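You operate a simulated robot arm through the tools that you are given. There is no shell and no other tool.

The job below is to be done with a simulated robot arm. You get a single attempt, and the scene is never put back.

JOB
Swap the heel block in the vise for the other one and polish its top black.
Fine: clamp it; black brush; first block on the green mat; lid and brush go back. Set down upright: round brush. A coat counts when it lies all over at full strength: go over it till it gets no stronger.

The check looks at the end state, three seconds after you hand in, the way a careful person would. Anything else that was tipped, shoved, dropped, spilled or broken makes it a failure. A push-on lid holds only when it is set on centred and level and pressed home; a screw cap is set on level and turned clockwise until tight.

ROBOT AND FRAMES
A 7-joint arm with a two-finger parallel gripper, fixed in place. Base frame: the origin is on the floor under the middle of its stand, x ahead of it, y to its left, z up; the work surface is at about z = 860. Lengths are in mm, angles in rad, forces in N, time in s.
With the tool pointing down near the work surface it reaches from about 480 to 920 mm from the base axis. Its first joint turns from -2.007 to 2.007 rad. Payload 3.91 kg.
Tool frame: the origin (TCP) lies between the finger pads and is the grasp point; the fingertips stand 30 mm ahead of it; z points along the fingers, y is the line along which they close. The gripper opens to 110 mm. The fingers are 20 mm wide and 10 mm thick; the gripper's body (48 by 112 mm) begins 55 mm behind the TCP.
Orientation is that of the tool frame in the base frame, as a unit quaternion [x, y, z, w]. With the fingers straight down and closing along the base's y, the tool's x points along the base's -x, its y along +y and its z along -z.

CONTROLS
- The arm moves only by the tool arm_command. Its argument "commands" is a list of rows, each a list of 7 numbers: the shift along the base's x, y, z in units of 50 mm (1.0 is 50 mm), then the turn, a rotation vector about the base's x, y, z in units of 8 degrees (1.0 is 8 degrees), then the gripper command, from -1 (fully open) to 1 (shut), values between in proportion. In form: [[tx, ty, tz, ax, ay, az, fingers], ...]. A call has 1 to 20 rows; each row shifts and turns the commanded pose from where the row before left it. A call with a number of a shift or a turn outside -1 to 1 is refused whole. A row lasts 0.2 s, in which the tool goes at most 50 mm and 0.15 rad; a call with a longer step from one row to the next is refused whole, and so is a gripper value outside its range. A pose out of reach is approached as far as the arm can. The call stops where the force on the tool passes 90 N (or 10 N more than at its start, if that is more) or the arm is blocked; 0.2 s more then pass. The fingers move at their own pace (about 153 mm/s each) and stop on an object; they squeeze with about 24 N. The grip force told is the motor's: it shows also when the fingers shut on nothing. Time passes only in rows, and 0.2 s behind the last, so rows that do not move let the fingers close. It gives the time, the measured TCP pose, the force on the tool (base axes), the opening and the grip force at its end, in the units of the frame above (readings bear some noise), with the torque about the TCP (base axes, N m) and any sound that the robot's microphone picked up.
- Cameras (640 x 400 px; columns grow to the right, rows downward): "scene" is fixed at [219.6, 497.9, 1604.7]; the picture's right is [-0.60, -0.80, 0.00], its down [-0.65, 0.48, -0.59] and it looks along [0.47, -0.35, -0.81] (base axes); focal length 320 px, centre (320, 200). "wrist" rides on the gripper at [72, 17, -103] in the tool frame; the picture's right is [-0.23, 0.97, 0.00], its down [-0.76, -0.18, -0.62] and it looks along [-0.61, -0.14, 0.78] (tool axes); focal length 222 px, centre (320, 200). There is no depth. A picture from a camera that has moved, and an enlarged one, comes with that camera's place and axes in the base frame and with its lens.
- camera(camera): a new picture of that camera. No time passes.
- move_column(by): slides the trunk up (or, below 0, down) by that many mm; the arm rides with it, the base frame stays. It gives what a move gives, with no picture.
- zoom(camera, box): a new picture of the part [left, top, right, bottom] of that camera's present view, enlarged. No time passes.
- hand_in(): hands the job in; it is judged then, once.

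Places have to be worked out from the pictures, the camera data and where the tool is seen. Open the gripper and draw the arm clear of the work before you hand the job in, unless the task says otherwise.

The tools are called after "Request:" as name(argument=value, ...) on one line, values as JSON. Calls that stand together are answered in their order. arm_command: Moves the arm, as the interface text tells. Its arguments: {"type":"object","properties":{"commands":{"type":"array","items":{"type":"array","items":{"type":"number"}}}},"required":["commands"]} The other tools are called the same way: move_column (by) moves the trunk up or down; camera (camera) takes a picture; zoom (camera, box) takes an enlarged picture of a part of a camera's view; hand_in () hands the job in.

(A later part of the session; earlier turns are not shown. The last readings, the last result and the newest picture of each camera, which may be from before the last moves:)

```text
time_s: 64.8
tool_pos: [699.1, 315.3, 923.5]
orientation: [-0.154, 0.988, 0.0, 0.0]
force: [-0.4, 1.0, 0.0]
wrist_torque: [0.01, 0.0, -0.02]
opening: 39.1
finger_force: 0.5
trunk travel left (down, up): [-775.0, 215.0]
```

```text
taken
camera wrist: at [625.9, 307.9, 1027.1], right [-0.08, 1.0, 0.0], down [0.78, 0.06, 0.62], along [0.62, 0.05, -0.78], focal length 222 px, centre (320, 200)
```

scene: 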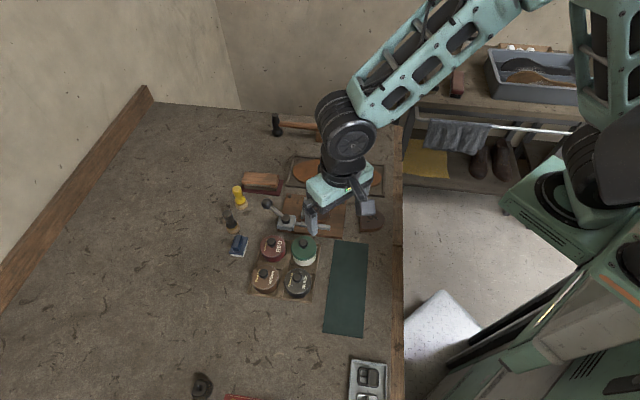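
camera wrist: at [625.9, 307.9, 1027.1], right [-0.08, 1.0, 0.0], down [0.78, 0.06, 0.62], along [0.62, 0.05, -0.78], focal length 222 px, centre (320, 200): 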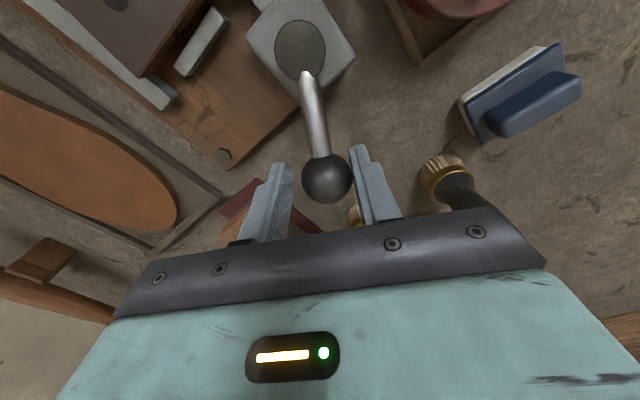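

The finger now touches the ball with about 1 N. I press a few millimetres further.

Request:
arm_command(commands=[[0.015, -0.058, 0, 0, 0, -0.33, 0.3], [0.015, -0.058, 0, 0, 0, -0.33, 0.3], [0, 0, 0, 0, 0, 0, 0.3]])

Request:
zoom(camera="scene", box=[225, 160, 365, 250])

```text
time_s: 65.6
tool_pos: [700.9, 309.7, 923.4]
orientation: [-0.108, 0.994, 0.001, 0.0]
force: [-3.0, 6.2, -0.3]
wrist_torque: [0.02, 0.01, 0.02]
opening: 41.3
finger_force: 3.0
trunk travel left (down, up): [-775.0, 215.0]
```

```text
4.44 times, centred on (295, 205) of scene
camera zoom: at [219.6, 497.9, 1604.7], right [-0.6, -0.8, 0.0], down [-0.65, 0.48, -0.59], along [0.47, -0.35, -0.81], focal length 1422 px, centre (431, 178)
```

zoom: 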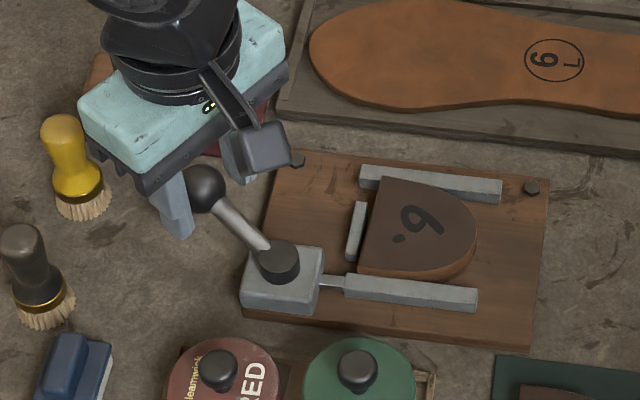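

The force has risen to 7 N with the lever a little past its starting angle. I press on in small steps to find where it is tight.

Request:
arm_command(commands=[[0.012, -0.05, 0, 0, 0, -0.3, 0.3], [0.012, -0.05, 0, 0, 0, -0.3, 0.3], [0, 0, 0, 0, 0, 0, 0.3]])

Request:
camera(camera="wrist")

Request:
zoom(camera="scene", box=[255, 180, 345, 240])

```text
time_s: 66.4
tool_pos: [700.5, 303.8, 924.1]
orientation: [-0.066, 0.998, 0.001, 0.001]
force: [-4.5, 9.4, 0.2]
wrist_torque: [0.07, 0.02, 0.03]
opening: 43.7
finger_force: 5.2
trunk travel left (down, up): [-775.0, 215.0]
```

```text
taken
camera wrist: at [627.4, 311.2, 1027.7], right [0.1, 1.0, 0.0], down [0.78, -0.08, 0.62], along [0.62, -0.06, -0.78], focal length 222 px, centre (320, 200)
```

wrist: 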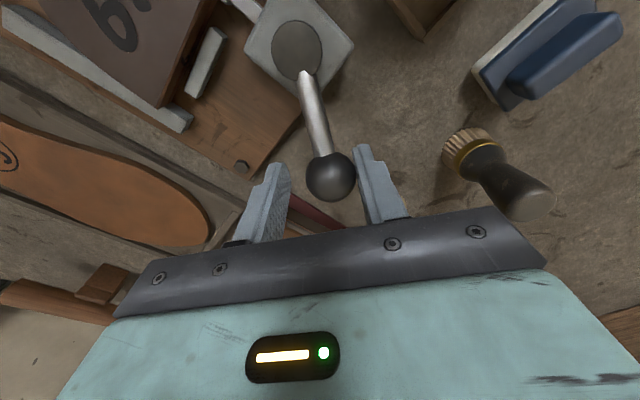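

```text
6.67 times, centred on (300, 210) of scene
camera zoom: at [219.6, 497.9, 1604.7], right [-0.6, -0.8, 0.0], down [-0.65, 0.48, -0.59], along [0.47, -0.35, -0.81], focal length 2133 px, centre (453, 133)
```

zoom: 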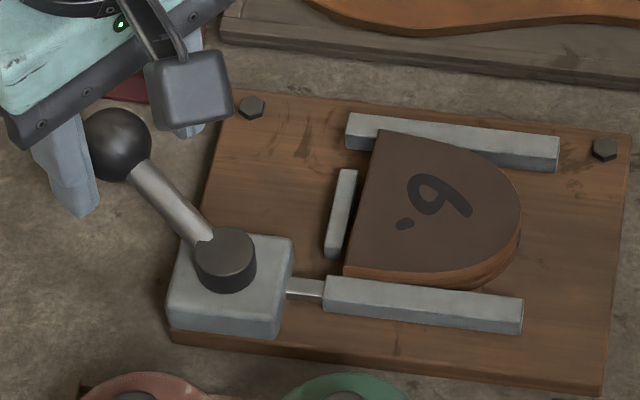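

The lever is now at about 10°, 8° past its starting angle, with 10 N of resistance. I release it to see whether it stays.

Request:
arm_command(commands=[[-0.005, 0.1, 0, 0, 0, 0.2, 0.3], [0, 0, 0, 0, 0, 0, 0.3], [0, 0, 0.5, 0, 0, 0, 0.3], [0, 0, 0.6, 0, 0, 0, 0.3], [0, 0, 0, 0, 0, 0, 0.3]])

Request:
zoom(camera="scene", box=[255, 180, 345, 240])

Request:
camera(camera="wrist")

```text
time_s: 67.6
tool_pos: [702.3, 308.0, 978.9]
orientation: [-0.081, 0.997, 0.0, 0.0]
force: [-0.2, 0.7, -0.3]
wrist_torque: [-0.02, -0.01, 0.02]
opening: 38.7
finger_force: 0.1
trunk travel left (down, up): [-775.0, 215.0]
```

```text
6.67 times, centred on (300, 210) of scene
camera zoom: at [219.6, 497.9, 1604.7], right [-0.6, -0.8, 0.0], down [-0.65, 0.48, -0.59], along [0.47, -0.35, -0.81], focal length 2133 px, centre (453, 133)
```

zoom: 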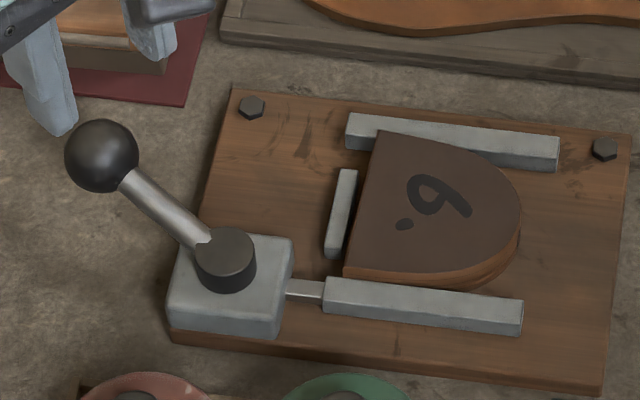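

```text
taken
camera wrist: at [628.0, 312.5, 1083.4], right [0.07, 1.0, 0.0], down [0.78, -0.05, 0.62], along [0.62, -0.04, -0.78], focal length 222 px, centre (320, 200)
```

wrist: 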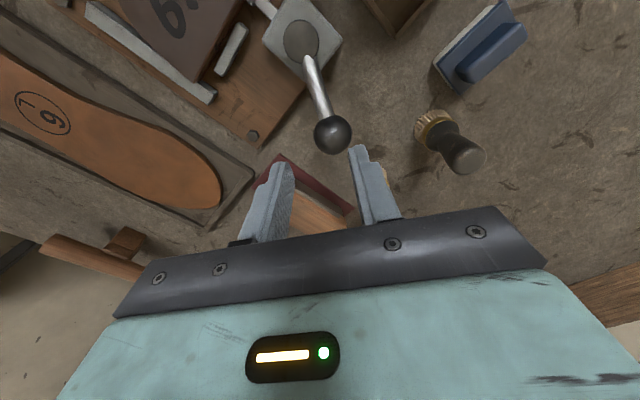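

The lever springs back to 18°, exactly its original clamped position, and the jaw position matches the original too, so the vise is clamped. Next I move over to the black tin for a closer look at its lid.

Request:
arm_command(commands=[[0, 0, 0.8, 0, 0, -0.4, 0], [0, 0, 0.6, 0, 0, -0.4, -0.2], [-0.9, 0.26, 0, 0, 0, -0.36, -0.2], [-0.9, 0.26, 0, 0, 0, 0, -0.2], [-0.9, 0.26, 0, 0, 0, 0, -0.2], [-0.9, 0.26, 0, 0, 0, 0, -0.2], [-0.9, 0.26, 0, 0, 0, 0, -0.2], [0, 0, 0, 0, 0, 0, -0.2]])

Request:
camera(camera="wrist")

Request:
zoom(camera="wrist", box=[210, 50, 430, 190])

Request:
zoom(camera="scene", box=[245, 225, 330, 300])

```text
time_s: 69.4
tool_pos: [473.4, 374.4, 1048.7]
orientation: [0.001, 1.0, 0.001, -0.001]
force: [0.0, -0.6, 0.0]
wrist_torque: [0.0, 0.03, -0.02]
opening: 66.0
finger_force: 0.1
trunk travel left (down, up): [-775.0, 215.0]
```

```text
taken
camera wrist: at [400.4, 389.4, 1152.6], right [0.23, 0.97, 0.0], down [0.76, -0.18, 0.62], along [0.61, -0.14, -0.78], focal length 222 px, centre (320, 200)
```

wrist: 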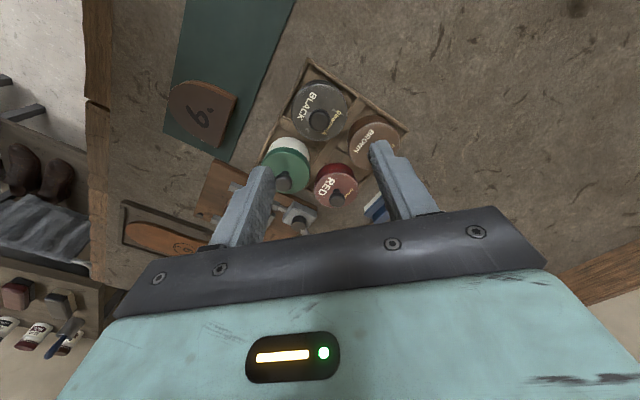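

```text
2.86 times, centred on (320, 120) of wrist
camera zoom: at [400.4, 389.4, 1152.6], right [0.23, 0.97, 0.0], down [0.76, -0.18, 0.62], along [0.61, -0.14, -0.78], focal length 635 px, centre (320, 429)
```

zoom: 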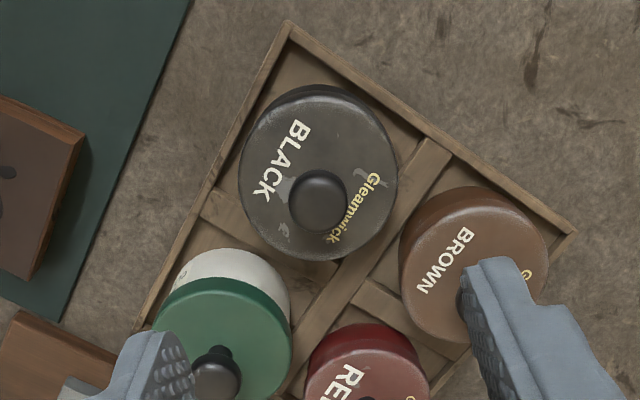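

```text
5.33 times, centred on (288, 262) of scene
camera zoom: at [219.6, 497.9, 1604.7], right [-0.6, -0.8, 0.0], down [-0.65, 0.48, -0.59], along [0.47, -0.35, -0.81], focal length 1707 px, centre (493, -133)
```

zoom: 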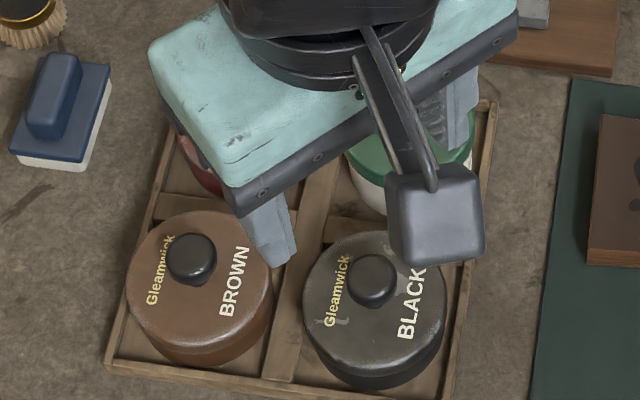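

I lower a bit above the tin (tips still well above the knob) to fix the knob's place and height by a second view.

Request:
arm_command(commands=[[-0.04, -0.04, -0.6, 0, 0, 0, -0.2], [0, 0, -0.6, 0, 0, 0, -0.2], [0, 0, 0, 0, 0, 0, -0.2]])

Request:
camera(camera="wrist")

Request:
zoom(camera="wrist", box=[250, 80, 390, 190])

```text
time_s: 70.2
tool_pos: [472.5, 370.7, 988.6]
orientation: [0.001, 1.0, 0.001, 0.0]
force: [0.3, 0.3, 0.0]
wrist_torque: [0.03, -0.02, 0.02]
opening: 66.2
finger_force: 0.0
trunk travel left (down, up): [-775.0, 215.0]
```

```text
taken
camera wrist: at [401.2, 386.0, 1092.5], right [0.23, 0.97, 0.0], down [0.76, -0.18, 0.62], along [0.61, -0.14, -0.78], focal length 222 px, centre (320, 200)
```

wrist: 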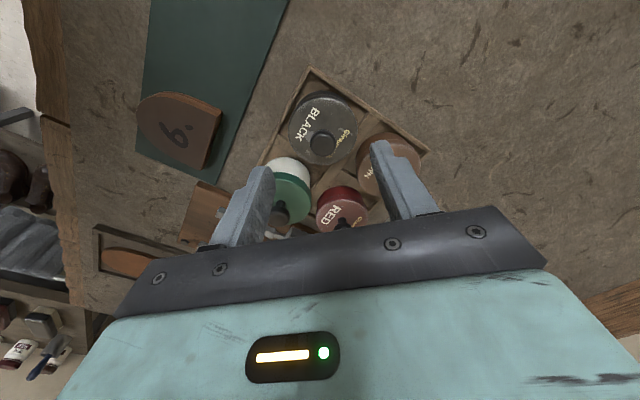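

```text
3.64 times, centred on (320, 135) of wrist
camera zoom: at [401.2, 386.0, 1092.5], right [0.23, 0.97, 0.0], down [0.76, -0.18, 0.62], along [0.61, -0.14, -0.78], focal length 808 px, centre (320, 436)
```

zoom: 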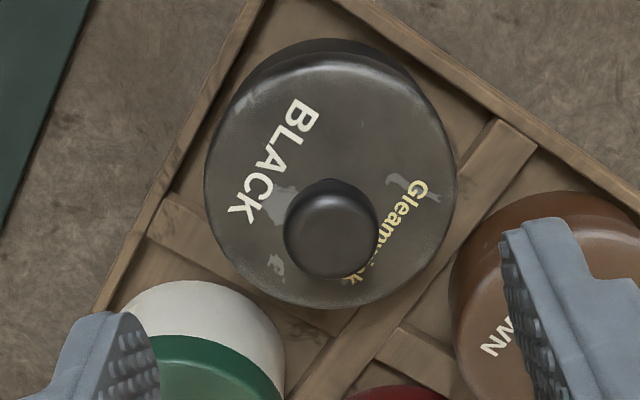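

To fix the knob's height I need a view from another side, so I turn the wrist by 90° in place.

Request:
arm_command(commands=[[0, 0, 0, 0, 0, 0.9375, -0.2], [0, 0, 0, 0, 0, 0.9375, -0.2], [0, 0, 0, 0, 0, 0.9375, -0.2], [0, 0, 0, 0, 0, 0.9375, -0.2], [0, 0, 0, 0, 0, 0.9375, -0.2], [0, 0, 0, 0, 0, 0.9375, -0.2], [0, 0, 0, 0, 0, 0.9375, -0.2], [0, 0, 0, 0, 0, 0.9375, -0.2], [0, 0, 0, 0, 0, 0.9375, -0.2], [0, 0, 0, 0, 0, 0.9375, -0.2], [0, 0, 0, 0, 0, 0.9375, -0.2], [0, 0, 0, 0, 0, 0.9375, -0.2], [0, 0, 0, 0, 0, 0, -0.2]])

Request:
camera(camera="wrist")

Request:
zoom(camera="wrist", box=[250, 80, 390, 190])

```text
time_s: 73.0
tool_pos: [475.6, 371.5, 988.6]
orientation: [0.707, -0.707, -0.001, 0.0]
force: [-0.2, -0.4, -0.1]
wrist_torque: [0.01, 0.01, -0.04]
opening: 66.1
finger_force: 0.0
trunk travel left (down, up): [-775.0, 215.0]
```

```text
taken
camera wrist: at [458.8, 298.0, 1092.7], right [-0.97, 0.23, 0.0], down [0.18, 0.76, 0.62], along [0.14, 0.61, -0.78], focal length 222 px, centre (320, 200)
```

wrist: 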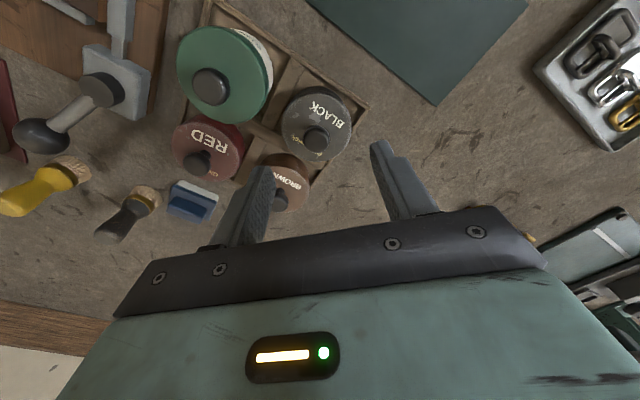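

```text
3.64 times, centred on (320, 135) of wrist
camera zoom: at [458.8, 298.0, 1092.7], right [-0.97, 0.23, 0.0], down [0.18, 0.76, 0.62], along [0.14, 0.61, -0.78], focal length 808 px, centre (320, 436)
```

zoom: 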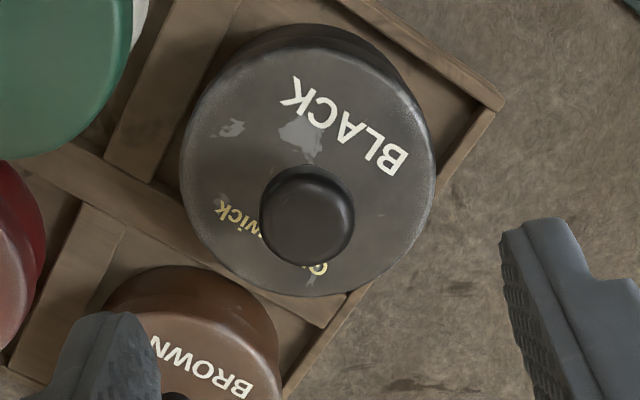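

Two views agree: knob top at about (478.6, 371, 922), knob 21 mm wide, lid top near z 892. I centre over it, narrow the fingers and come down to just above the knob to check.

Request:
arm_command(commands=[[0.06, -0.01, 0, 0, 0, 0, 0.1], [0, 0, -0.6, 0, 0, 0, 0.1], [0, 0, 0, 0, 0, 0, 0.1]])

Request:
camera(camera="wrist")

Request:
zoom(camera="wrist", box=[250, 100, 390, 210])

Request:
zoom(camera="scene", box=[245, 225, 330, 300])

```text
time_s: 73.8
tool_pos: [478.1, 371.4, 957.8]
orientation: [-0.707, 0.707, 0.001, 0.0]
force: [-0.4, -0.2, 0.7]
wrist_torque: [0.01, 0.03, -0.03]
opening: 49.6
finger_force: 0.1
trunk travel left (down, up): [-775.0, 215.0]
```

```text
taken
camera wrist: at [461.9, 297.9, 1061.5], right [-0.97, 0.23, 0.0], down [0.18, 0.76, 0.62], along [0.14, 0.61, -0.78], focal length 222 px, centre (320, 200)
```

wrist: 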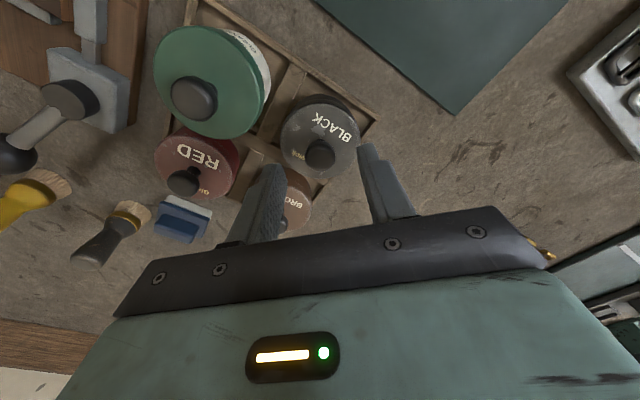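

```text
3.64 times, centred on (320, 155) of wrist
camera zoom: at [461.9, 297.9, 1061.5], right [-0.97, 0.23, 0.0], down [0.18, 0.76, 0.62], along [0.14, 0.61, -0.78], focal length 808 px, centre (320, 364)
```

zoom: 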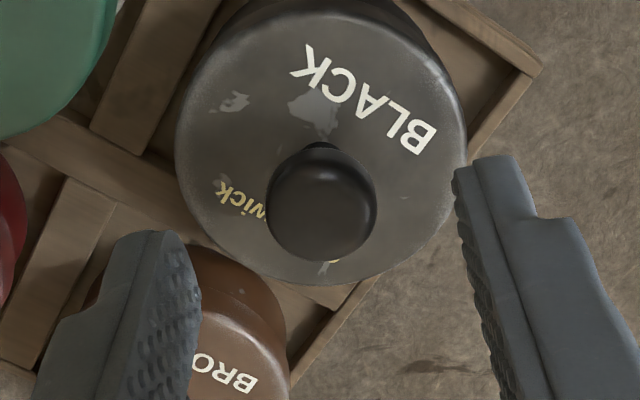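

```text
5.33 times, centred on (288, 262) of scene
camera zoom: at [219.6, 497.9, 1604.7], right [-0.6, -0.8, 0.0], down [-0.65, 0.48, -0.59], along [0.47, -0.35, -0.81], focal length 1707 px, centre (493, -133)
```

zoom: 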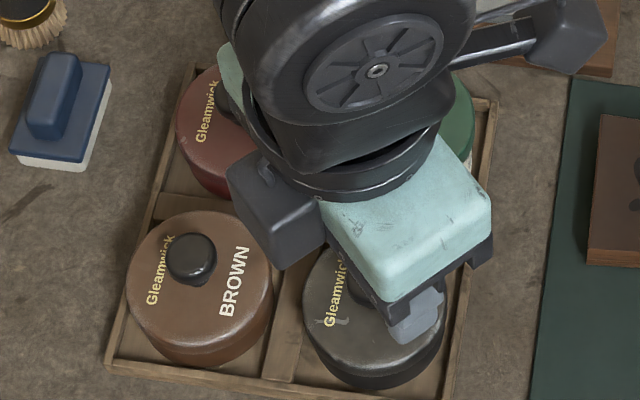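

The knob is centred between the fingers. I lower around it and close.

Request:
arm_command(commands=[[0, 0, -0.3, 0, 0, 0, 0.1], [0, 0, -0.3, 0, 0, 0, 0.1], [0, 0, 0, 0, 0, 0, 0.1], [0, 0, 0, 0, 0, 0, 1], [0, 0, 0, 0, 0, 0, 1], [0, 0, 0, 0, 0, 0, 1]])

Request:
camera(camera="wrist")

Request:
zoom(camera="wrist", box=[250, 100, 390, 210])

```text
time_s: 75.2
tool_pos: [477.8, 372.2, 928.8]
orientation: [0.707, -0.707, 0.0, -0.001]
force: [-0.2, 3.3, 22.7]
wrist_torque: [0.03, -0.03, 0.02]
opening: 20.1
finger_force: 23.7
trunk travel left (down, up): [-775.0, 215.0]
```

```text
taken
camera wrist: at [461.7, 299.4, 1032.7], right [-0.97, 0.23, 0.0], down [0.18, 0.76, 0.63], along [0.14, 0.61, -0.78], focal length 222 px, centre (320, 200)
```

wrist: 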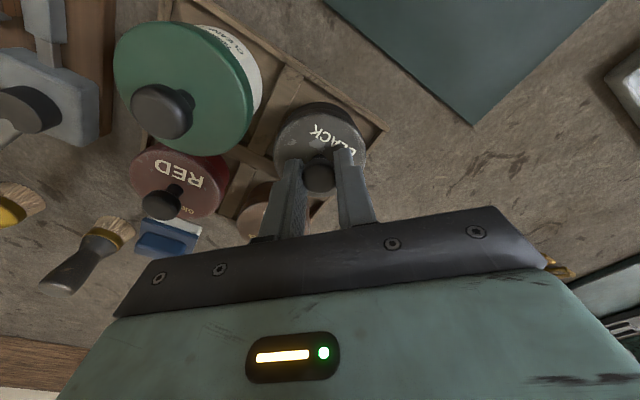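

```text
3.64 times, centred on (320, 155) of wrist
camera zoom: at [461.7, 299.4, 1032.7], right [-0.97, 0.23, 0.0], down [0.18, 0.76, 0.63], along [0.14, 0.61, -0.78], focal length 808 px, centre (320, 364)
```

zoom: 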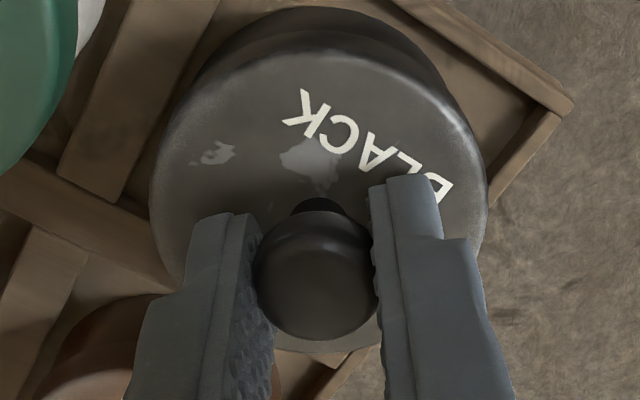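

The tips rest on the lid (23 N up at tip z ≈ 899) and the knob is gripped at 20 mm. I now lift gently in small steps and watch whether the lid or the whole tin comes.

Request:
arm_command(commands=[[0, 0, 0.04, 0, 0, 0, 1], [0, 0, 0.04, 0, 0, 0, 1], [0, 0, 0, 0, 0, 0, 1]])

Request:
zoom(camera="wrist", box=[250, 100, 390, 210])

```text
time_s: 76.0
tool_pos: [478.8, 370.5, 930.4]
orientation: [-0.706, 0.709, 0.0, -0.001]
force: [0.6, 0.2, 0.7]
wrist_torque: [0.06, 0.01, -0.01]
opening: 19.7
finger_force: 24.4
trunk travel left (down, up): [-775.0, 215.0]
heard: snap
```

```text
3.64 times, centred on (320, 155) of wrist
camera zoom: at [461.7, 297.8, 1035.0], right [-0.97, 0.23, 0.0], down [0.18, 0.76, 0.62], along [0.14, 0.61, -0.78], focal length 808 px, centre (320, 364)
```

zoom: 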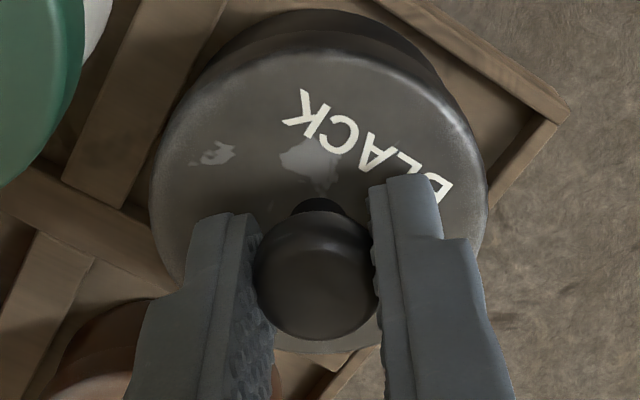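

A "snap" was heard: the push-on lid has come loose. I lift it further.

Request:
arm_command(commands=[[0, 0, 0.1, 0, 0, 0, 1], [0, 0, 0.2, 0, 0, 0, 1], [0, 0, 0.4, 0, 0, 0, 1], [0, 0, 0.5, 0, 0, 0, 1], [0, 0, 0, 0, 0, 0, 1]])

Request:
camera(camera="wrist")

Request:
zoom(camera="scene", box=[245, 225, 330, 300])

```text
time_s: 77.2
tool_pos: [477.4, 370.8, 993.4]
orientation: [-0.707, 0.707, 0.001, -0.001]
force: [0.9, -0.3, 0.0]
wrist_torque: [0.01, 0.01, 0.01]
opening: 19.7
finger_force: 23.9
trunk travel left (down, up): [-775.0, 215.0]
```

```text
taken
camera wrist: at [461.1, 298.1, 1096.9], right [-0.97, 0.23, 0.0], down [0.18, 0.76, 0.62], along [0.14, 0.61, -0.78], focal length 222 px, centre (320, 200)
```

wrist: 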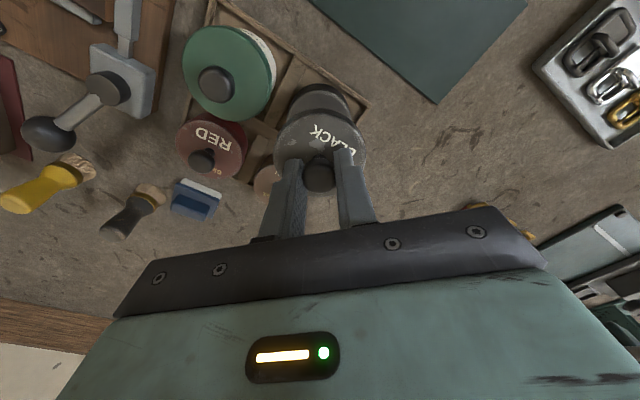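

```text
5.33 times, centred on (288, 262) of scene
camera zoom: at [219.6, 497.9, 1604.7], right [-0.6, -0.8, 0.0], down [-0.65, 0.48, -0.59], along [0.47, -0.35, -0.81], focal length 1707 px, centre (493, -133)
```

zoom: 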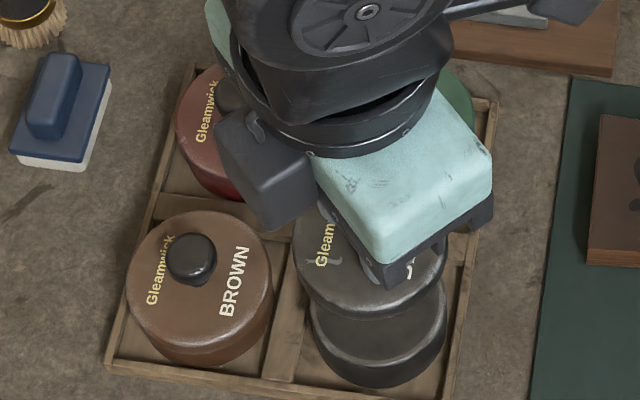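

The lid is off and held level; the tin stands open in its tray. I carry the lid to free table space at about (470, 492).

Request:
arm_command(commands=[[0, 0, 0.2, 0, 0, 0, 1], [-0.05, 0.81, 0, 0, 0, 0, 1], [-0.05, 0.81, 0, 0, 0, 0, 1], [-0.05, 0.81, 0, 0, 0, 0, 1], [0, 0, 0, 0, 0, 0, 1]])

Request:
zoom(camera="scene", box=[200, 240, 340, 340])

Request:
camera(camera="wrist")

```text
time_s: 78.4
tool_pos: [473.5, 492.5, 1000.2]
orientation: [-0.707, 0.707, 0.0, 0.0]
force: [-0.1, -0.4, 0.1]
wrist_torque: [0.02, -0.02, -0.06]
opening: 19.8
finger_force: 24.2
trunk travel left (down, up): [-775.0, 215.0]
```

```text
4.00 times, centred on (270, 290) of scene
camera zoom: at [219.6, 497.9, 1604.7], right [-0.6, -0.8, 0.0], down [-0.65, 0.48, -0.59], along [0.47, -0.35, -0.81], focal length 1280 px, centre (520, -160)
```

zoom: 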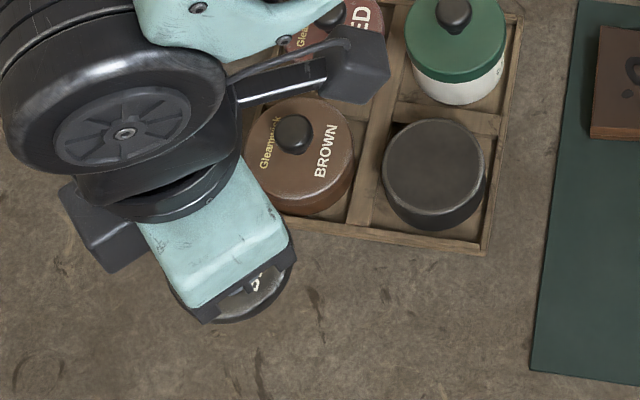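

```text
taken
camera wrist: at [457.4, 420.1, 1104.9], right [-0.97, 0.23, 0.0], down [0.18, 0.76, 0.62], along [0.14, 0.61, -0.78], focal length 222 px, centre (320, 200)
```

wrist: 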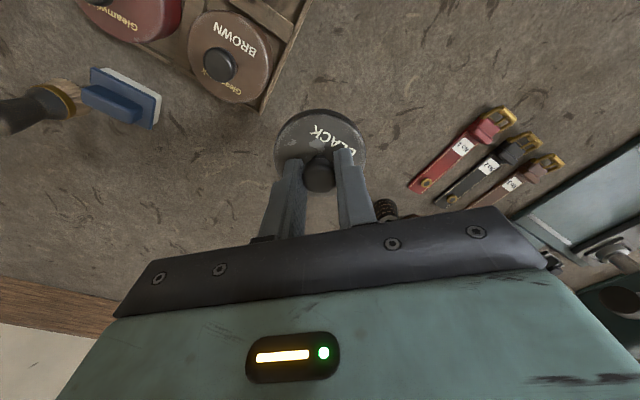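

The table under the lid is free. I lower it, first to near contact.

Request:
arm_command(commands=[[0, 0, -0.7, 0, 0, 0, 1], [0, 0, -0.6, 0, 0, 0, 1], [0, 0, -0.36, 0, 0, 0, 1], [0, 0, 0, 0, 0, 0, 1]])

Request:
zoom(camera="scene", box=[200, 270, 300, 340])

```text
time_s: 79.4
tool_pos: [471.8, 493.0, 918.3]
orientation: [-0.707, 0.707, 0.002, -0.001]
force: [-0.5, 0.1, 0.4]
wrist_torque: [0.0, -0.02, -0.03]
opening: 19.6
finger_force: 23.8
trunk travel left (down, up): [-775.0, 215.0]
```

```text
5.71 times, centred on (250, 305) of scene
camera zoom: at [219.6, 497.9, 1604.7], right [-0.6, -0.8, 0.0], down [-0.65, 0.48, -0.59], along [0.47, -0.35, -0.81], focal length 1828 px, centre (720, -400)
```

zoom: 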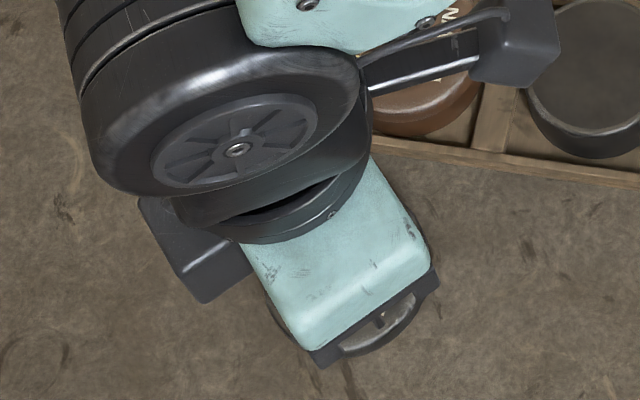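

I go on down in small steps until the lid touches the table.

Request:
arm_command(commands=[[0, 0, -0.06, 0, 0, 0, 1], [0, 0, -0.06, 0, 0, 0, 1], [0, 0, 0, 0, 0, 0, 1]])

```text
time_s: 80.2
tool_pos: [470.9, 493.0, 913.1]
orientation: [-0.707, 0.707, 0.0, 0.0]
force: [0.4, -0.1, 0.4]
wrist_torque: [-0.01, -0.01, 0.04]
opening: 19.7
finger_force: 24.2
trunk travel left (down, up): [-775.0, 215.0]
```

Request:
arm_command(commands=[[0, 0, -0.05, 0, 0, 0, 1], [0, 0, -0.05, 0, 0, 0, 1], [0, 0, 0, 0, 0, 0, 1]])

```text
time_s: 81.0
tool_pos: [470.4, 493.5, 907.7]
orientation: [-0.706, 0.708, 0.0, 0.0]
force: [-0.3, 0.1, 0.0]
wrist_torque: [0.04, 0.03, 0.0]
opening: 19.9
finger_force: 23.9
trunk travel left (down, up): [-775.0, 215.0]
```

Request:
arm_command(commands=[[0, 0, -0.04, 0, 0, 0, 1], [0, 0, -0.04, 0, 0, 0, 1], [0, 0, 0, 0, 0, 0, 1]])

```text
time_s: 81.8
tool_pos: [469.9, 493.2, 904.0]
orientation: [-0.707, 0.707, 0.0, 0.0]
force: [-0.1, -0.2, -0.1]
wrist_torque: [-0.02, -0.03, -0.01]
opening: 19.7
finger_force: 24.1
trunk travel left (down, up): [-775.0, 215.0]
```

Request:
arm_command(commands=[[0, 0, -0.03, 0, 0, 0, 1], [0, 0, -0.03, 0, 0, 0, 1], [0, 0, 0, 0, 0, 0, 1]])

```text
time_s: 82.6
tool_pos: [470.3, 492.7, 900.4]
orientation: [-0.707, 0.708, 0.0, -0.001]
force: [-0.2, -0.6, -0.5]
wrist_torque: [0.0, 0.0, -0.02]
opening: 20.0
finger_force: 23.7
trunk travel left (down, up): [-775.0, 215.0]
```

Request:
arm_command(commands=[[0, 0, -0.03, 0, 0, 0, 1], [0, 0, -0.02, 0, 0, 0, 1], [0, 0, 0, 0, 0, 0, 1]])

```text
time_s: 83.4
tool_pos: [470.4, 493.9, 898.2]
orientation: [-0.707, 0.707, 0.001, 0.0]
force: [-1.6, 0.4, -0.7]
wrist_torque: [0.0, 0.02, 0.03]
opening: 19.9
finger_force: 23.8
trunk travel left (down, up): [-775.0, 215.0]
```

Request:
arm_command(commands=[[0, 0, -0.03, 0, 0, 0, 1], [0, 0, -0.02, 0, 0, 0, 1], [0, 0, 0, 0, 0, 0, 1]])

Request:
zoom(camera="wrist", box=[250, 80, 390, 190])

```text
time_s: 84.2
tool_pos: [470.9, 492.4, 896.3]
orientation: [-0.706, 0.708, 0.001, -0.001]
force: [-1.4, -0.5, -0.2]
wrist_torque: [0.02, 0.04, -0.02]
opening: 19.6
finger_force: 23.9
trunk travel left (down, up): [-775.0, 215.0]
```

```text
3.64 times, centred on (320, 135) of wrist
camera zoom: at [454.1, 419.2, 1000.4], right [-0.97, 0.23, 0.0], down [0.18, 0.76, 0.62], along [0.14, 0.61, -0.78], focal length 808 px, centre (320, 436)
```

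zoom: 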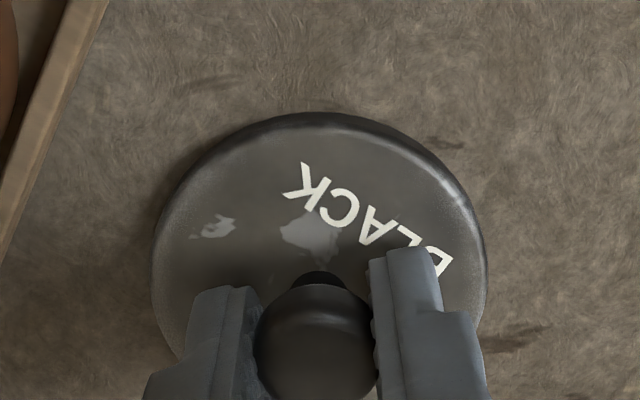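

The lid is now very near the table. I continue in 1 mm steps.

Request:
arm_command(commands=[[0, 0, -0.02, 0, 0, 0, 1], [0, 0, -0.02, 0, 0, 0, 1], [0, 0, 0, 0, 0, 0, 1]])

```text
time_s: 85.0
tool_pos: [470.8, 492.5, 893.8]
orientation: [-0.707, 0.708, 0.0, 0.0]
force: [-0.2, -0.2, 1.3]
wrist_torque: [0.01, -0.01, -0.05]
opening: 19.8
finger_force: 24.4
trunk travel left (down, up): [-775.0, 215.0]
```

Request:
arm_command(commands=[[0, 0, -0.02, 0, 0, 0, 1], [0, 0, -0.01, 0, 0, 0, 1], [0, 0, 0, 0, 0, 0, 1]])

```text
time_s: 85.8
tool_pos: [471.0, 493.3, 894.2]
orientation: [-0.706, 0.708, 0.001, 0.001]
force: [0.2, -0.7, 14.0]
wrist_torque: [-0.08, -0.01, 0.01]
opening: 19.7
finger_force: 24.4
trunk travel left (down, up): [-775.0, 215.0]
```

Contact (14 N) at TCP z 894. I release the knob and rise.

Request:
arm_command(commands=[[0, 0, 0.02, 0, 0, 0, 1], [0, 0, 0, 0, 0, 0, 0.3], [0, 0, 0, 0, 0, 0, 0.1], [0, 0, 0, 0, 0, 0, 0.1], [0, 0, 0.4, 0, 0, 0, 0.1], [0, 0, 0.9, 0, 0, 0, 0.1], [0, 0, 0.7, 0, 0, 0, 0.1], [0, 0, 0, 0, 0, 0, 0.1]])

Request:
camera(camera="wrist")

Request:
zoom(camera="scene", box=[200, 240, 340, 340])

```text
time_s: 87.6
tool_pos: [468.3, 491.8, 993.7]
orientation: [-0.706, 0.708, 0.001, -0.001]
force: [-0.4, 0.5, 0.1]
wrist_torque: [0.01, 0.0, -0.02]
opening: 49.3
finger_force: 0.2
trunk travel left (down, up): [-775.0, 215.0]
```

```text
taken
camera wrist: at [452.4, 418.7, 1097.4], right [-0.97, 0.23, 0.0], down [0.18, 0.76, 0.62], along [0.14, 0.61, -0.78], focal length 222 px, centre (320, 200)
```

wrist: 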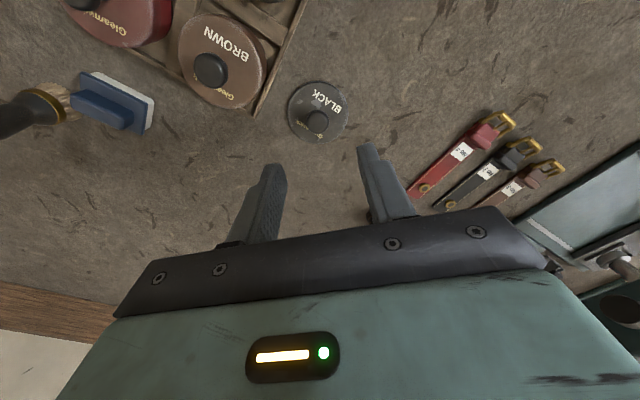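

```text
4.00 times, centred on (270, 290) of scene
camera zoom: at [219.6, 497.9, 1604.7], right [-0.6, -0.8, 0.0], down [-0.65, 0.48, -0.59], along [0.47, -0.35, -0.81], focal length 1280 px, centre (520, -160)
```

zoom: 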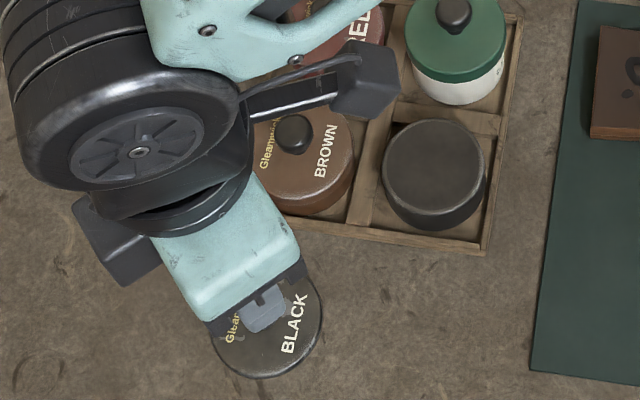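

The lid lies flat on the table. Now I move over to the black round brush, estimated near (706, 423), turning back to yaw 0 at a safe height.

Request:
arm_command(commands=[[0, 0, 0.9, 0, 0, 0, 0], [0.39, -0.113, 0, 0, 0, -0.9375, 0], [0.39, -0.113, 0, 0, 0, -0.9375, -0.1], [0.39, -0.113, 0, 0, 0, -0.9375, -0.1], [0.39, -0.113, 0, 0, 0, -0.9375, -0.1], [0.39, -0.113, 0, 0, 0, -0.9375, -0.1], [0.39, -0.113, 0, 0, 0, -0.9375, -0.1], [0.39, -0.113, 0, 0, 0, -0.9375, -0.1], [0.39, -0.113, 0, 0, 0, -0.9375, -0.1], [0.39, -0.113, 0, 0, 0, -0.9375, -0.1], [0.39, -0.113, 0, 0, 0, -0.9375, -0.1], [0.39, -0.113, 0, 0, 0, -0.9375, -0.1], [0.39, -0.113, 0, 0, 0, -0.9375, -0.1], [0, 0, 0, 0, 0, 0, -0.1]])

Request:
camera(camera="wrist")

Request:
zoom(camera="wrist", box=[250, 60, 410, 190])

Request:
zoom(camera="scene", box=[210, 170, 290, 260])

```text
time_s: 90.6
tool_pos: [700.8, 419.1, 1037.1]
orientation: [0.002, 1.0, 0.0, 0.001]
force: [-0.3, 0.1, 0.2]
wrist_torque: [0.01, -0.01, -0.04]
opening: 60.6
finger_force: 0.0
out of reach, approached as far as the arm can: row 13
trunk travel left (down, up): [-775.0, 215.0]
```

```text
taken
camera wrist: at [627.9, 434.8, 1141.4], right [0.23, 0.97, 0.0], down [0.76, -0.18, 0.62], along [0.61, -0.14, -0.78], focal length 222 px, centre (320, 200)
```

wrist: 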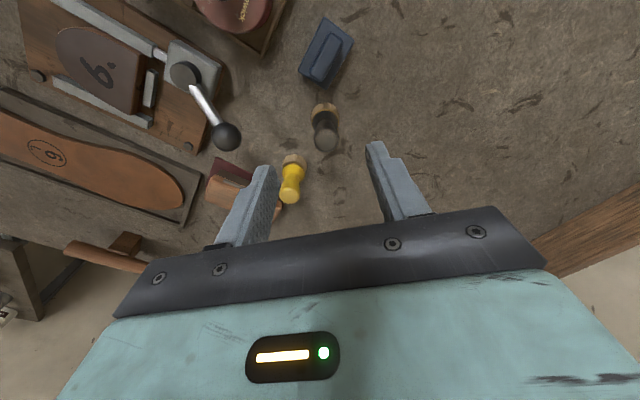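

```text
3.08 times, centred on (330, 125) of wrist
camera zoom: at [627.9, 434.8, 1141.4], right [0.23, 0.97, 0.0], down [0.76, -0.18, 0.62], along [0.61, -0.14, -0.78], focal length 684 px, centre (289, 431)
```

zoom: 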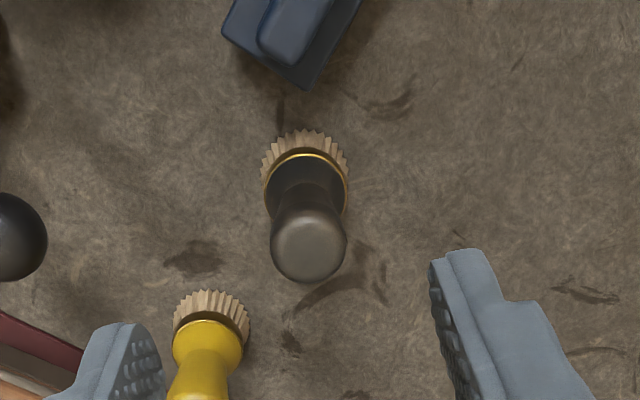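

```text
4.44 times, centred on (250, 215) of scene
camera zoom: at [219.6, 497.9, 1604.7], right [-0.6, -0.8, 0.0], down [-0.65, 0.48, -0.59], along [0.47, -0.35, -0.81], focal length 1422 px, centre (631, 133)
```

zoom: 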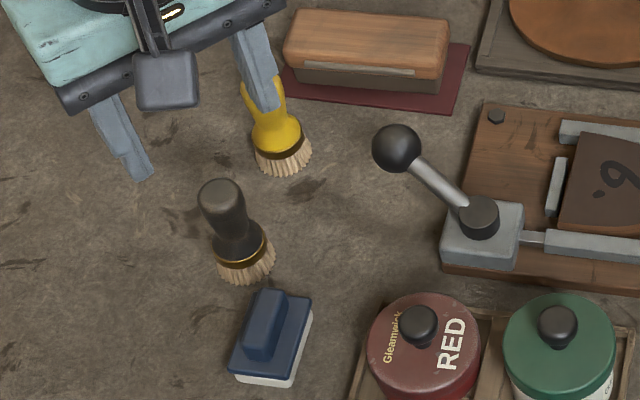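

The brush axis comes out near (718, 421), its top at about z 925. I move over it and lower somewhat for a better fix.

Request:
arm_command(commands=[[0.3, 0.0, -0.4, 0, 0, 0, -0.1], [0.06, 0.0, -0.6, 0, 0, 0, -0.1], [0, 0, 0, 0, 0, 0, -0.1]])

Request:
camera(camera="wrist")

Request:
zoom(camera="wrist", box=[250, 60, 410, 190])

```text
time_s: 91.4
tool_pos: [712.1, 411.1, 988.6]
orientation: [0.001, 1.0, 0.002, 0.0]
force: [0.2, -0.1, 0.0]
wrist_torque: [0.01, -0.04, -0.01]
opening: 60.5
finger_force: 0.1
out of reach, approached as far as the arm can: row 1
trunk travel left (down, up): [-775.0, 215.0]
```

```text
taken
camera wrist: at [638.9, 427.9, 1091.7], right [0.23, 0.97, 0.0], down [0.76, -0.18, 0.62], along [0.61, -0.14, -0.78], focal length 222 px, centre (320, 200)
```

wrist: 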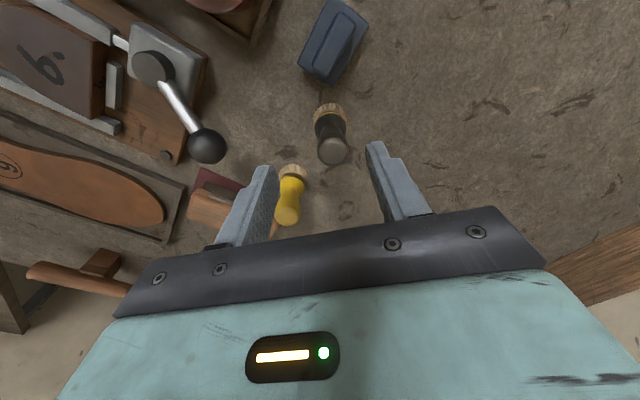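

```text
3.08 times, centred on (330, 125) of wrist
camera zoom: at [638.9, 427.9, 1091.7], right [0.23, 0.97, 0.0], down [0.76, -0.18, 0.62], along [0.61, -0.14, -0.78], focal length 684 px, centre (289, 431)
```

zoom: 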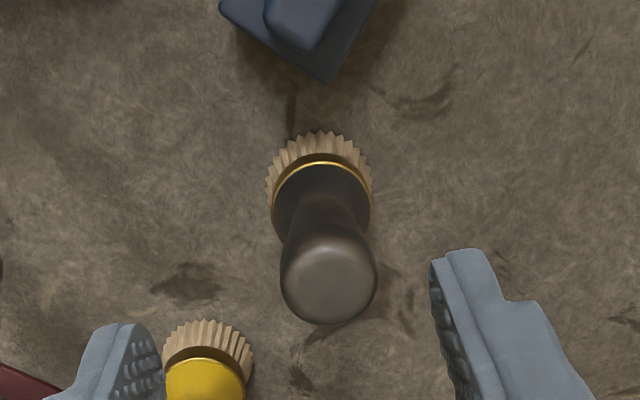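

The arm stops short by about 10 mm here ("out of reach"). I try moving the trunk, which may give the arm a better posture, and see how far it then gets.

Request:
move_column(by=60)

```text
time_s: 92.4
tool_pos: [710.7, 412.1, 1048.0]
orientation: [0.0, 1.0, 0.0, 0.0]
force: [0.4, -0.1, -0.4]
wrist_torque: [0.03, 0.0, 0.0]
opening: 60.5
finger_force: 0.1
trunk travel left (down, up): [-835.0, 155.0]
```

Request:
arm_command(commands=[[0, 0, -0.6, 0, 0, 0, -0.1], [0, 0, -0.6, 0, 0, 0, -0.1], [0.15, 0.19, 0, 0, 0, 0, -0.1], [0, 0, 0, 0, 0, 0, -0.1]])

```text
time_s: 93.4
tool_pos: [709.8, 409.3, 988.8]
orientation: [0.001, 1.0, 0.001, 0.0]
force: [-0.2, 0.4, -0.4]
wrist_torque: [0.01, 0.01, 0.02]
opening: 60.7
finger_force: 0.1
out of reach, approached as far as the arm can: row 2, 3
trunk travel left (down, up): [-835.0, 155.0]
```

Raising made it slightly worse, so a lower trunk should help. I first lift the arm and pull in a little, then lower the trunk by 120 mm.

Request:
arm_command(commands=[[-0.3, -0.2, 0.8, 0, 0, 0, -0.1], [-0.3, -0.2, 0.8, 0, 0, 0, -0.1], [-0.2, 0, 0.8, 0, 0, 0, -0.1], [0, 0, 0, 0, 0, 0, -0.1]])

Request:
move_column(by=-120)

```text
time_s: 94.4
tool_pos: [693.9, 419.6, 1109.4]
orientation: [0.001, 1.0, -0.001, 0.0]
force: [1.1, -0.2, 0.3]
wrist_torque: [-0.02, -0.03, -0.03]
opening: 60.5
finger_force: 0.2
out of reach, approached as far as the arm can: row 1, 2, 3
trunk travel left (down, up): [-835.0, 155.0]
```

```text
time_s: 95.9
tool_pos: [696.4, 420.0, 990.3]
orientation: [0.001, 1.0, 0.0, -0.001]
force: [-0.2, -0.6, 0.1]
wrist_torque: [0.0, -0.01, 0.01]
opening: 60.5
finger_force: 0.1
trunk travel left (down, up): [-715.0, 275.0]
```

I send a still row to see where the arm settles now.

Request:
arm_command(commands=[[0.2, 0, 0, 0, 0, 0, -0.1], [0, 0, 0, 0, 0, 0, -0.1]])

```text
time_s: 96.5
tool_pos: [701.2, 414.7, 988.9]
orientation: [0.0, 1.0, 0.0, 0.001]
force: [0.2, 0.2, -0.2]
wrist_torque: [-0.02, -0.01, 0.02]
opening: 60.7
finger_force: 0.0
out of reach, approached as far as the arm can: row 1
trunk travel left (down, up): [-715.0, 275.0]
```

Both directions reduce the reach, so the original trunk height is about best. I put it back and try with the wrist yaw aligned to the arm's direction instead.

Request:
move_column(by=60)

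Request:
arm_command(commands=[[-0.5, -0.3, 0, 0, 0, 0.95, -0.1], [0, 0, 0, 0, 0, 0.95, -0.1], [0, 0, 0, 0, 0, 0.95, -0.1], [0, 0, -0.5, 0, 0, 0.95, -0.1], [0, 0, -0.4, 0, 0, 0, -0.1], [0.4, 0.24, 0, 0, 0, 0, -0.1], [0.2, 0.12, 0, 0, 0, 0, -0.1], [0, 0, 0, 0, 0, 0, -0.1]])

```text
time_s: 97.5
tool_pos: [701.0, 415.6, 1048.1]
orientation: [0.001, 1.0, 0.0, -0.001]
force: [0.1, 1.0, -0.4]
wrist_torque: [0.01, 0.02, 0.02]
opening: 60.6
finger_force: 0.2
trunk travel left (down, up): [-775.0, 215.0]
```

```text
time_s: 99.3
tool_pos: [702.4, 418.5, 1005.8]
orientation: [-0.262, 0.965, 0.0, -0.001]
force: [0.0, -0.2, 0.1]
wrist_torque: [0.0, 0.01, -0.04]
opening: 60.6
finger_force: 0.0
out of reach, approached as far as the arm can: row 1, 6, 7
trunk travel left (down, up): [-775.0, 215.0]
```

The limit with the tool straight down is about 822 mm from the axis, while the brush stands at 833 mm. Tilting the tool about 6° outward (about its own closing axis) extends the reach without affecting the grip, and I'll keep that same orientation all through the brush work so the brush stays upright.

Request:
arm_command(commands=[[0, 0, 0, 0.3795, -0.647, 0, -0.1], [0.17, 0.02, 0, 0, 0, 0, -0.1], [0.17, 0.02, -0.2, 0, 0, 0, -0.1], [0, 0, 0, 0, 0, 0, -0.1]])

Request:
camera(camera="wrist")

```text
time_s: 100.3
tool_pos: [723.1, 427.9, 994.8]
orientation: [-0.262, 0.964, 0.013, 0.049]
force: [0.9, -0.4, 1.1]
wrist_torque: [0.0, 0.04, 0.02]
opening: 60.7
finger_force: 0.1
out of reach, approached as far as the arm can: row 1, 2, 3
trunk travel left (down, up): [-775.0, 215.0]
```

```text
taken
camera wrist: at [643.0, 398.3, 1091.7], right [-0.3, 0.95, 0.02], down [0.69, 0.2, 0.7], along [0.66, 0.22, -0.72], focal length 222 px, centre (320, 200)
```

wrist: 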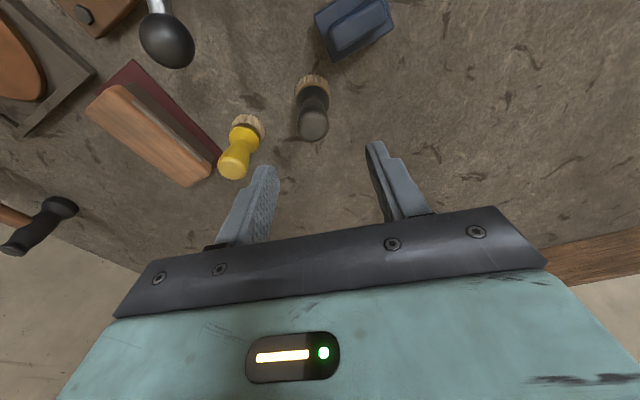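

With the tilt it reaches 840 mm, which is enough. I zoom on the brush to see its profile.

Request:
zoom(camera="wrist", box=[250, 40, 380, 150])

Request:
zoom(camera="scene", box=[205, 200, 265, 250])

```text
3.64 times, centred on (315, 95) of wrist
camera zoom: at [643.0, 398.3, 1091.7], right [-0.3, 0.95, 0.02], down [0.69, 0.2, 0.7], along [0.66, 0.22, -0.72], focal length 808 px, centre (338, 582)
```

zoom: 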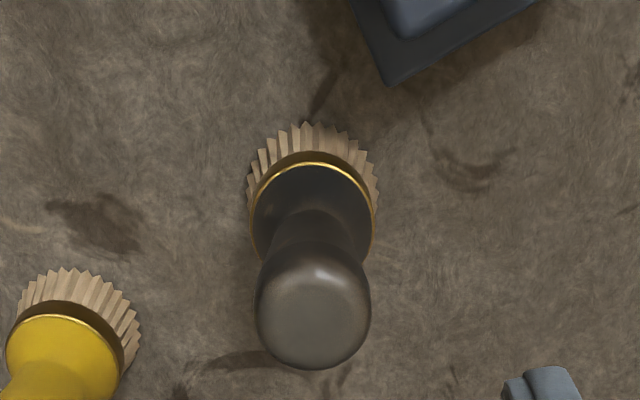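

```text
8.00 times, centred on (235, 225) of scene
camera zoom: at [219.6, 497.9, 1604.7], right [-0.6, -0.8, 0.0], down [-0.65, 0.48, -0.59], along [0.47, -0.35, -0.81], focal length 2560 px, centre (1000, 0)
```

zoom: 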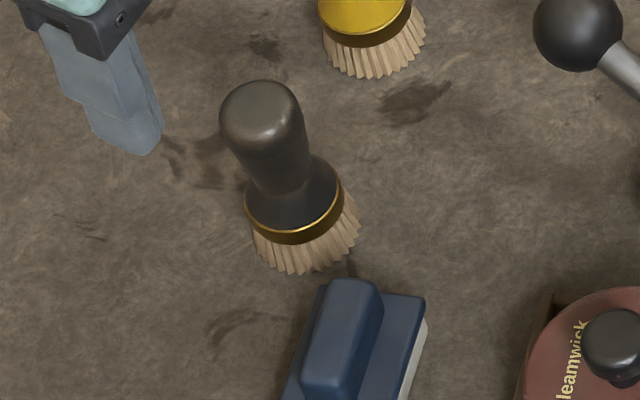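

The brush: bulb 25 mm wide with top at z ≈ 925, neck, base ring 33 mm at z ≈ 874, axis near (720, 420). I shift over it and lower to about z 960 to check alignment.

Request:
arm_command(commands=[[-0.06, -0.15, -0.3, 0, 0, 0, -0.1], [0, 0, -0.4, 0, 0, 0, -0.1], [0, 0, 0, 0, 0, 0, -0.1]])

Request:
camera(camera="wrist")

Request:
zoom(camera="wrist", box=[250, 70, 390, 180])

```text
time_s: 101.1
tool_pos: [724.3, 424.0, 960.6]
orientation: [-0.261, 0.964, 0.014, 0.049]
force: [0.5, 0.3, -0.1]
wrist_torque: [-0.01, 0.01, -0.03]
opening: 60.3
finger_force: 0.0
out of reach, approached as far as the arm can: row 1
trunk travel left (down, up): [-775.0, 215.0]
```

```text
taken
camera wrist: at [645.1, 395.9, 1056.7], right [-0.3, 0.95, 0.02], down [0.69, 0.2, 0.7], along [0.66, 0.22, -0.71], focal length 222 px, centre (320, 200)
```

wrist: 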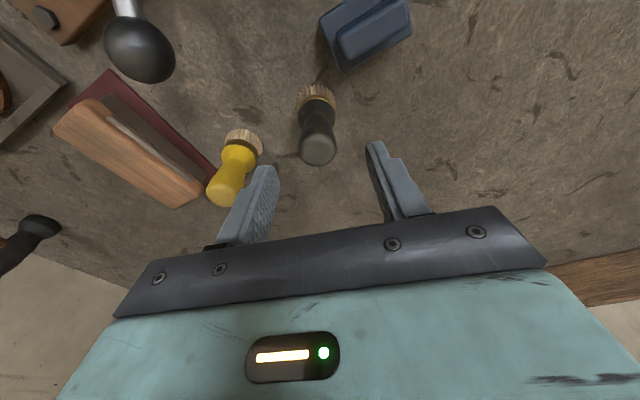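

```text
3.64 times, centred on (320, 125) of wrist
camera zoom: at [645.1, 395.9, 1056.7], right [-0.3, 0.95, 0.02], down [0.69, 0.2, 0.7], along [0.66, 0.22, -0.71], focal length 808 px, centre (320, 473)
```

zoom: 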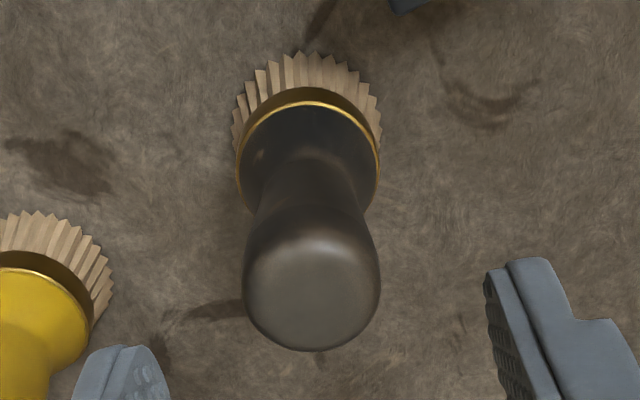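

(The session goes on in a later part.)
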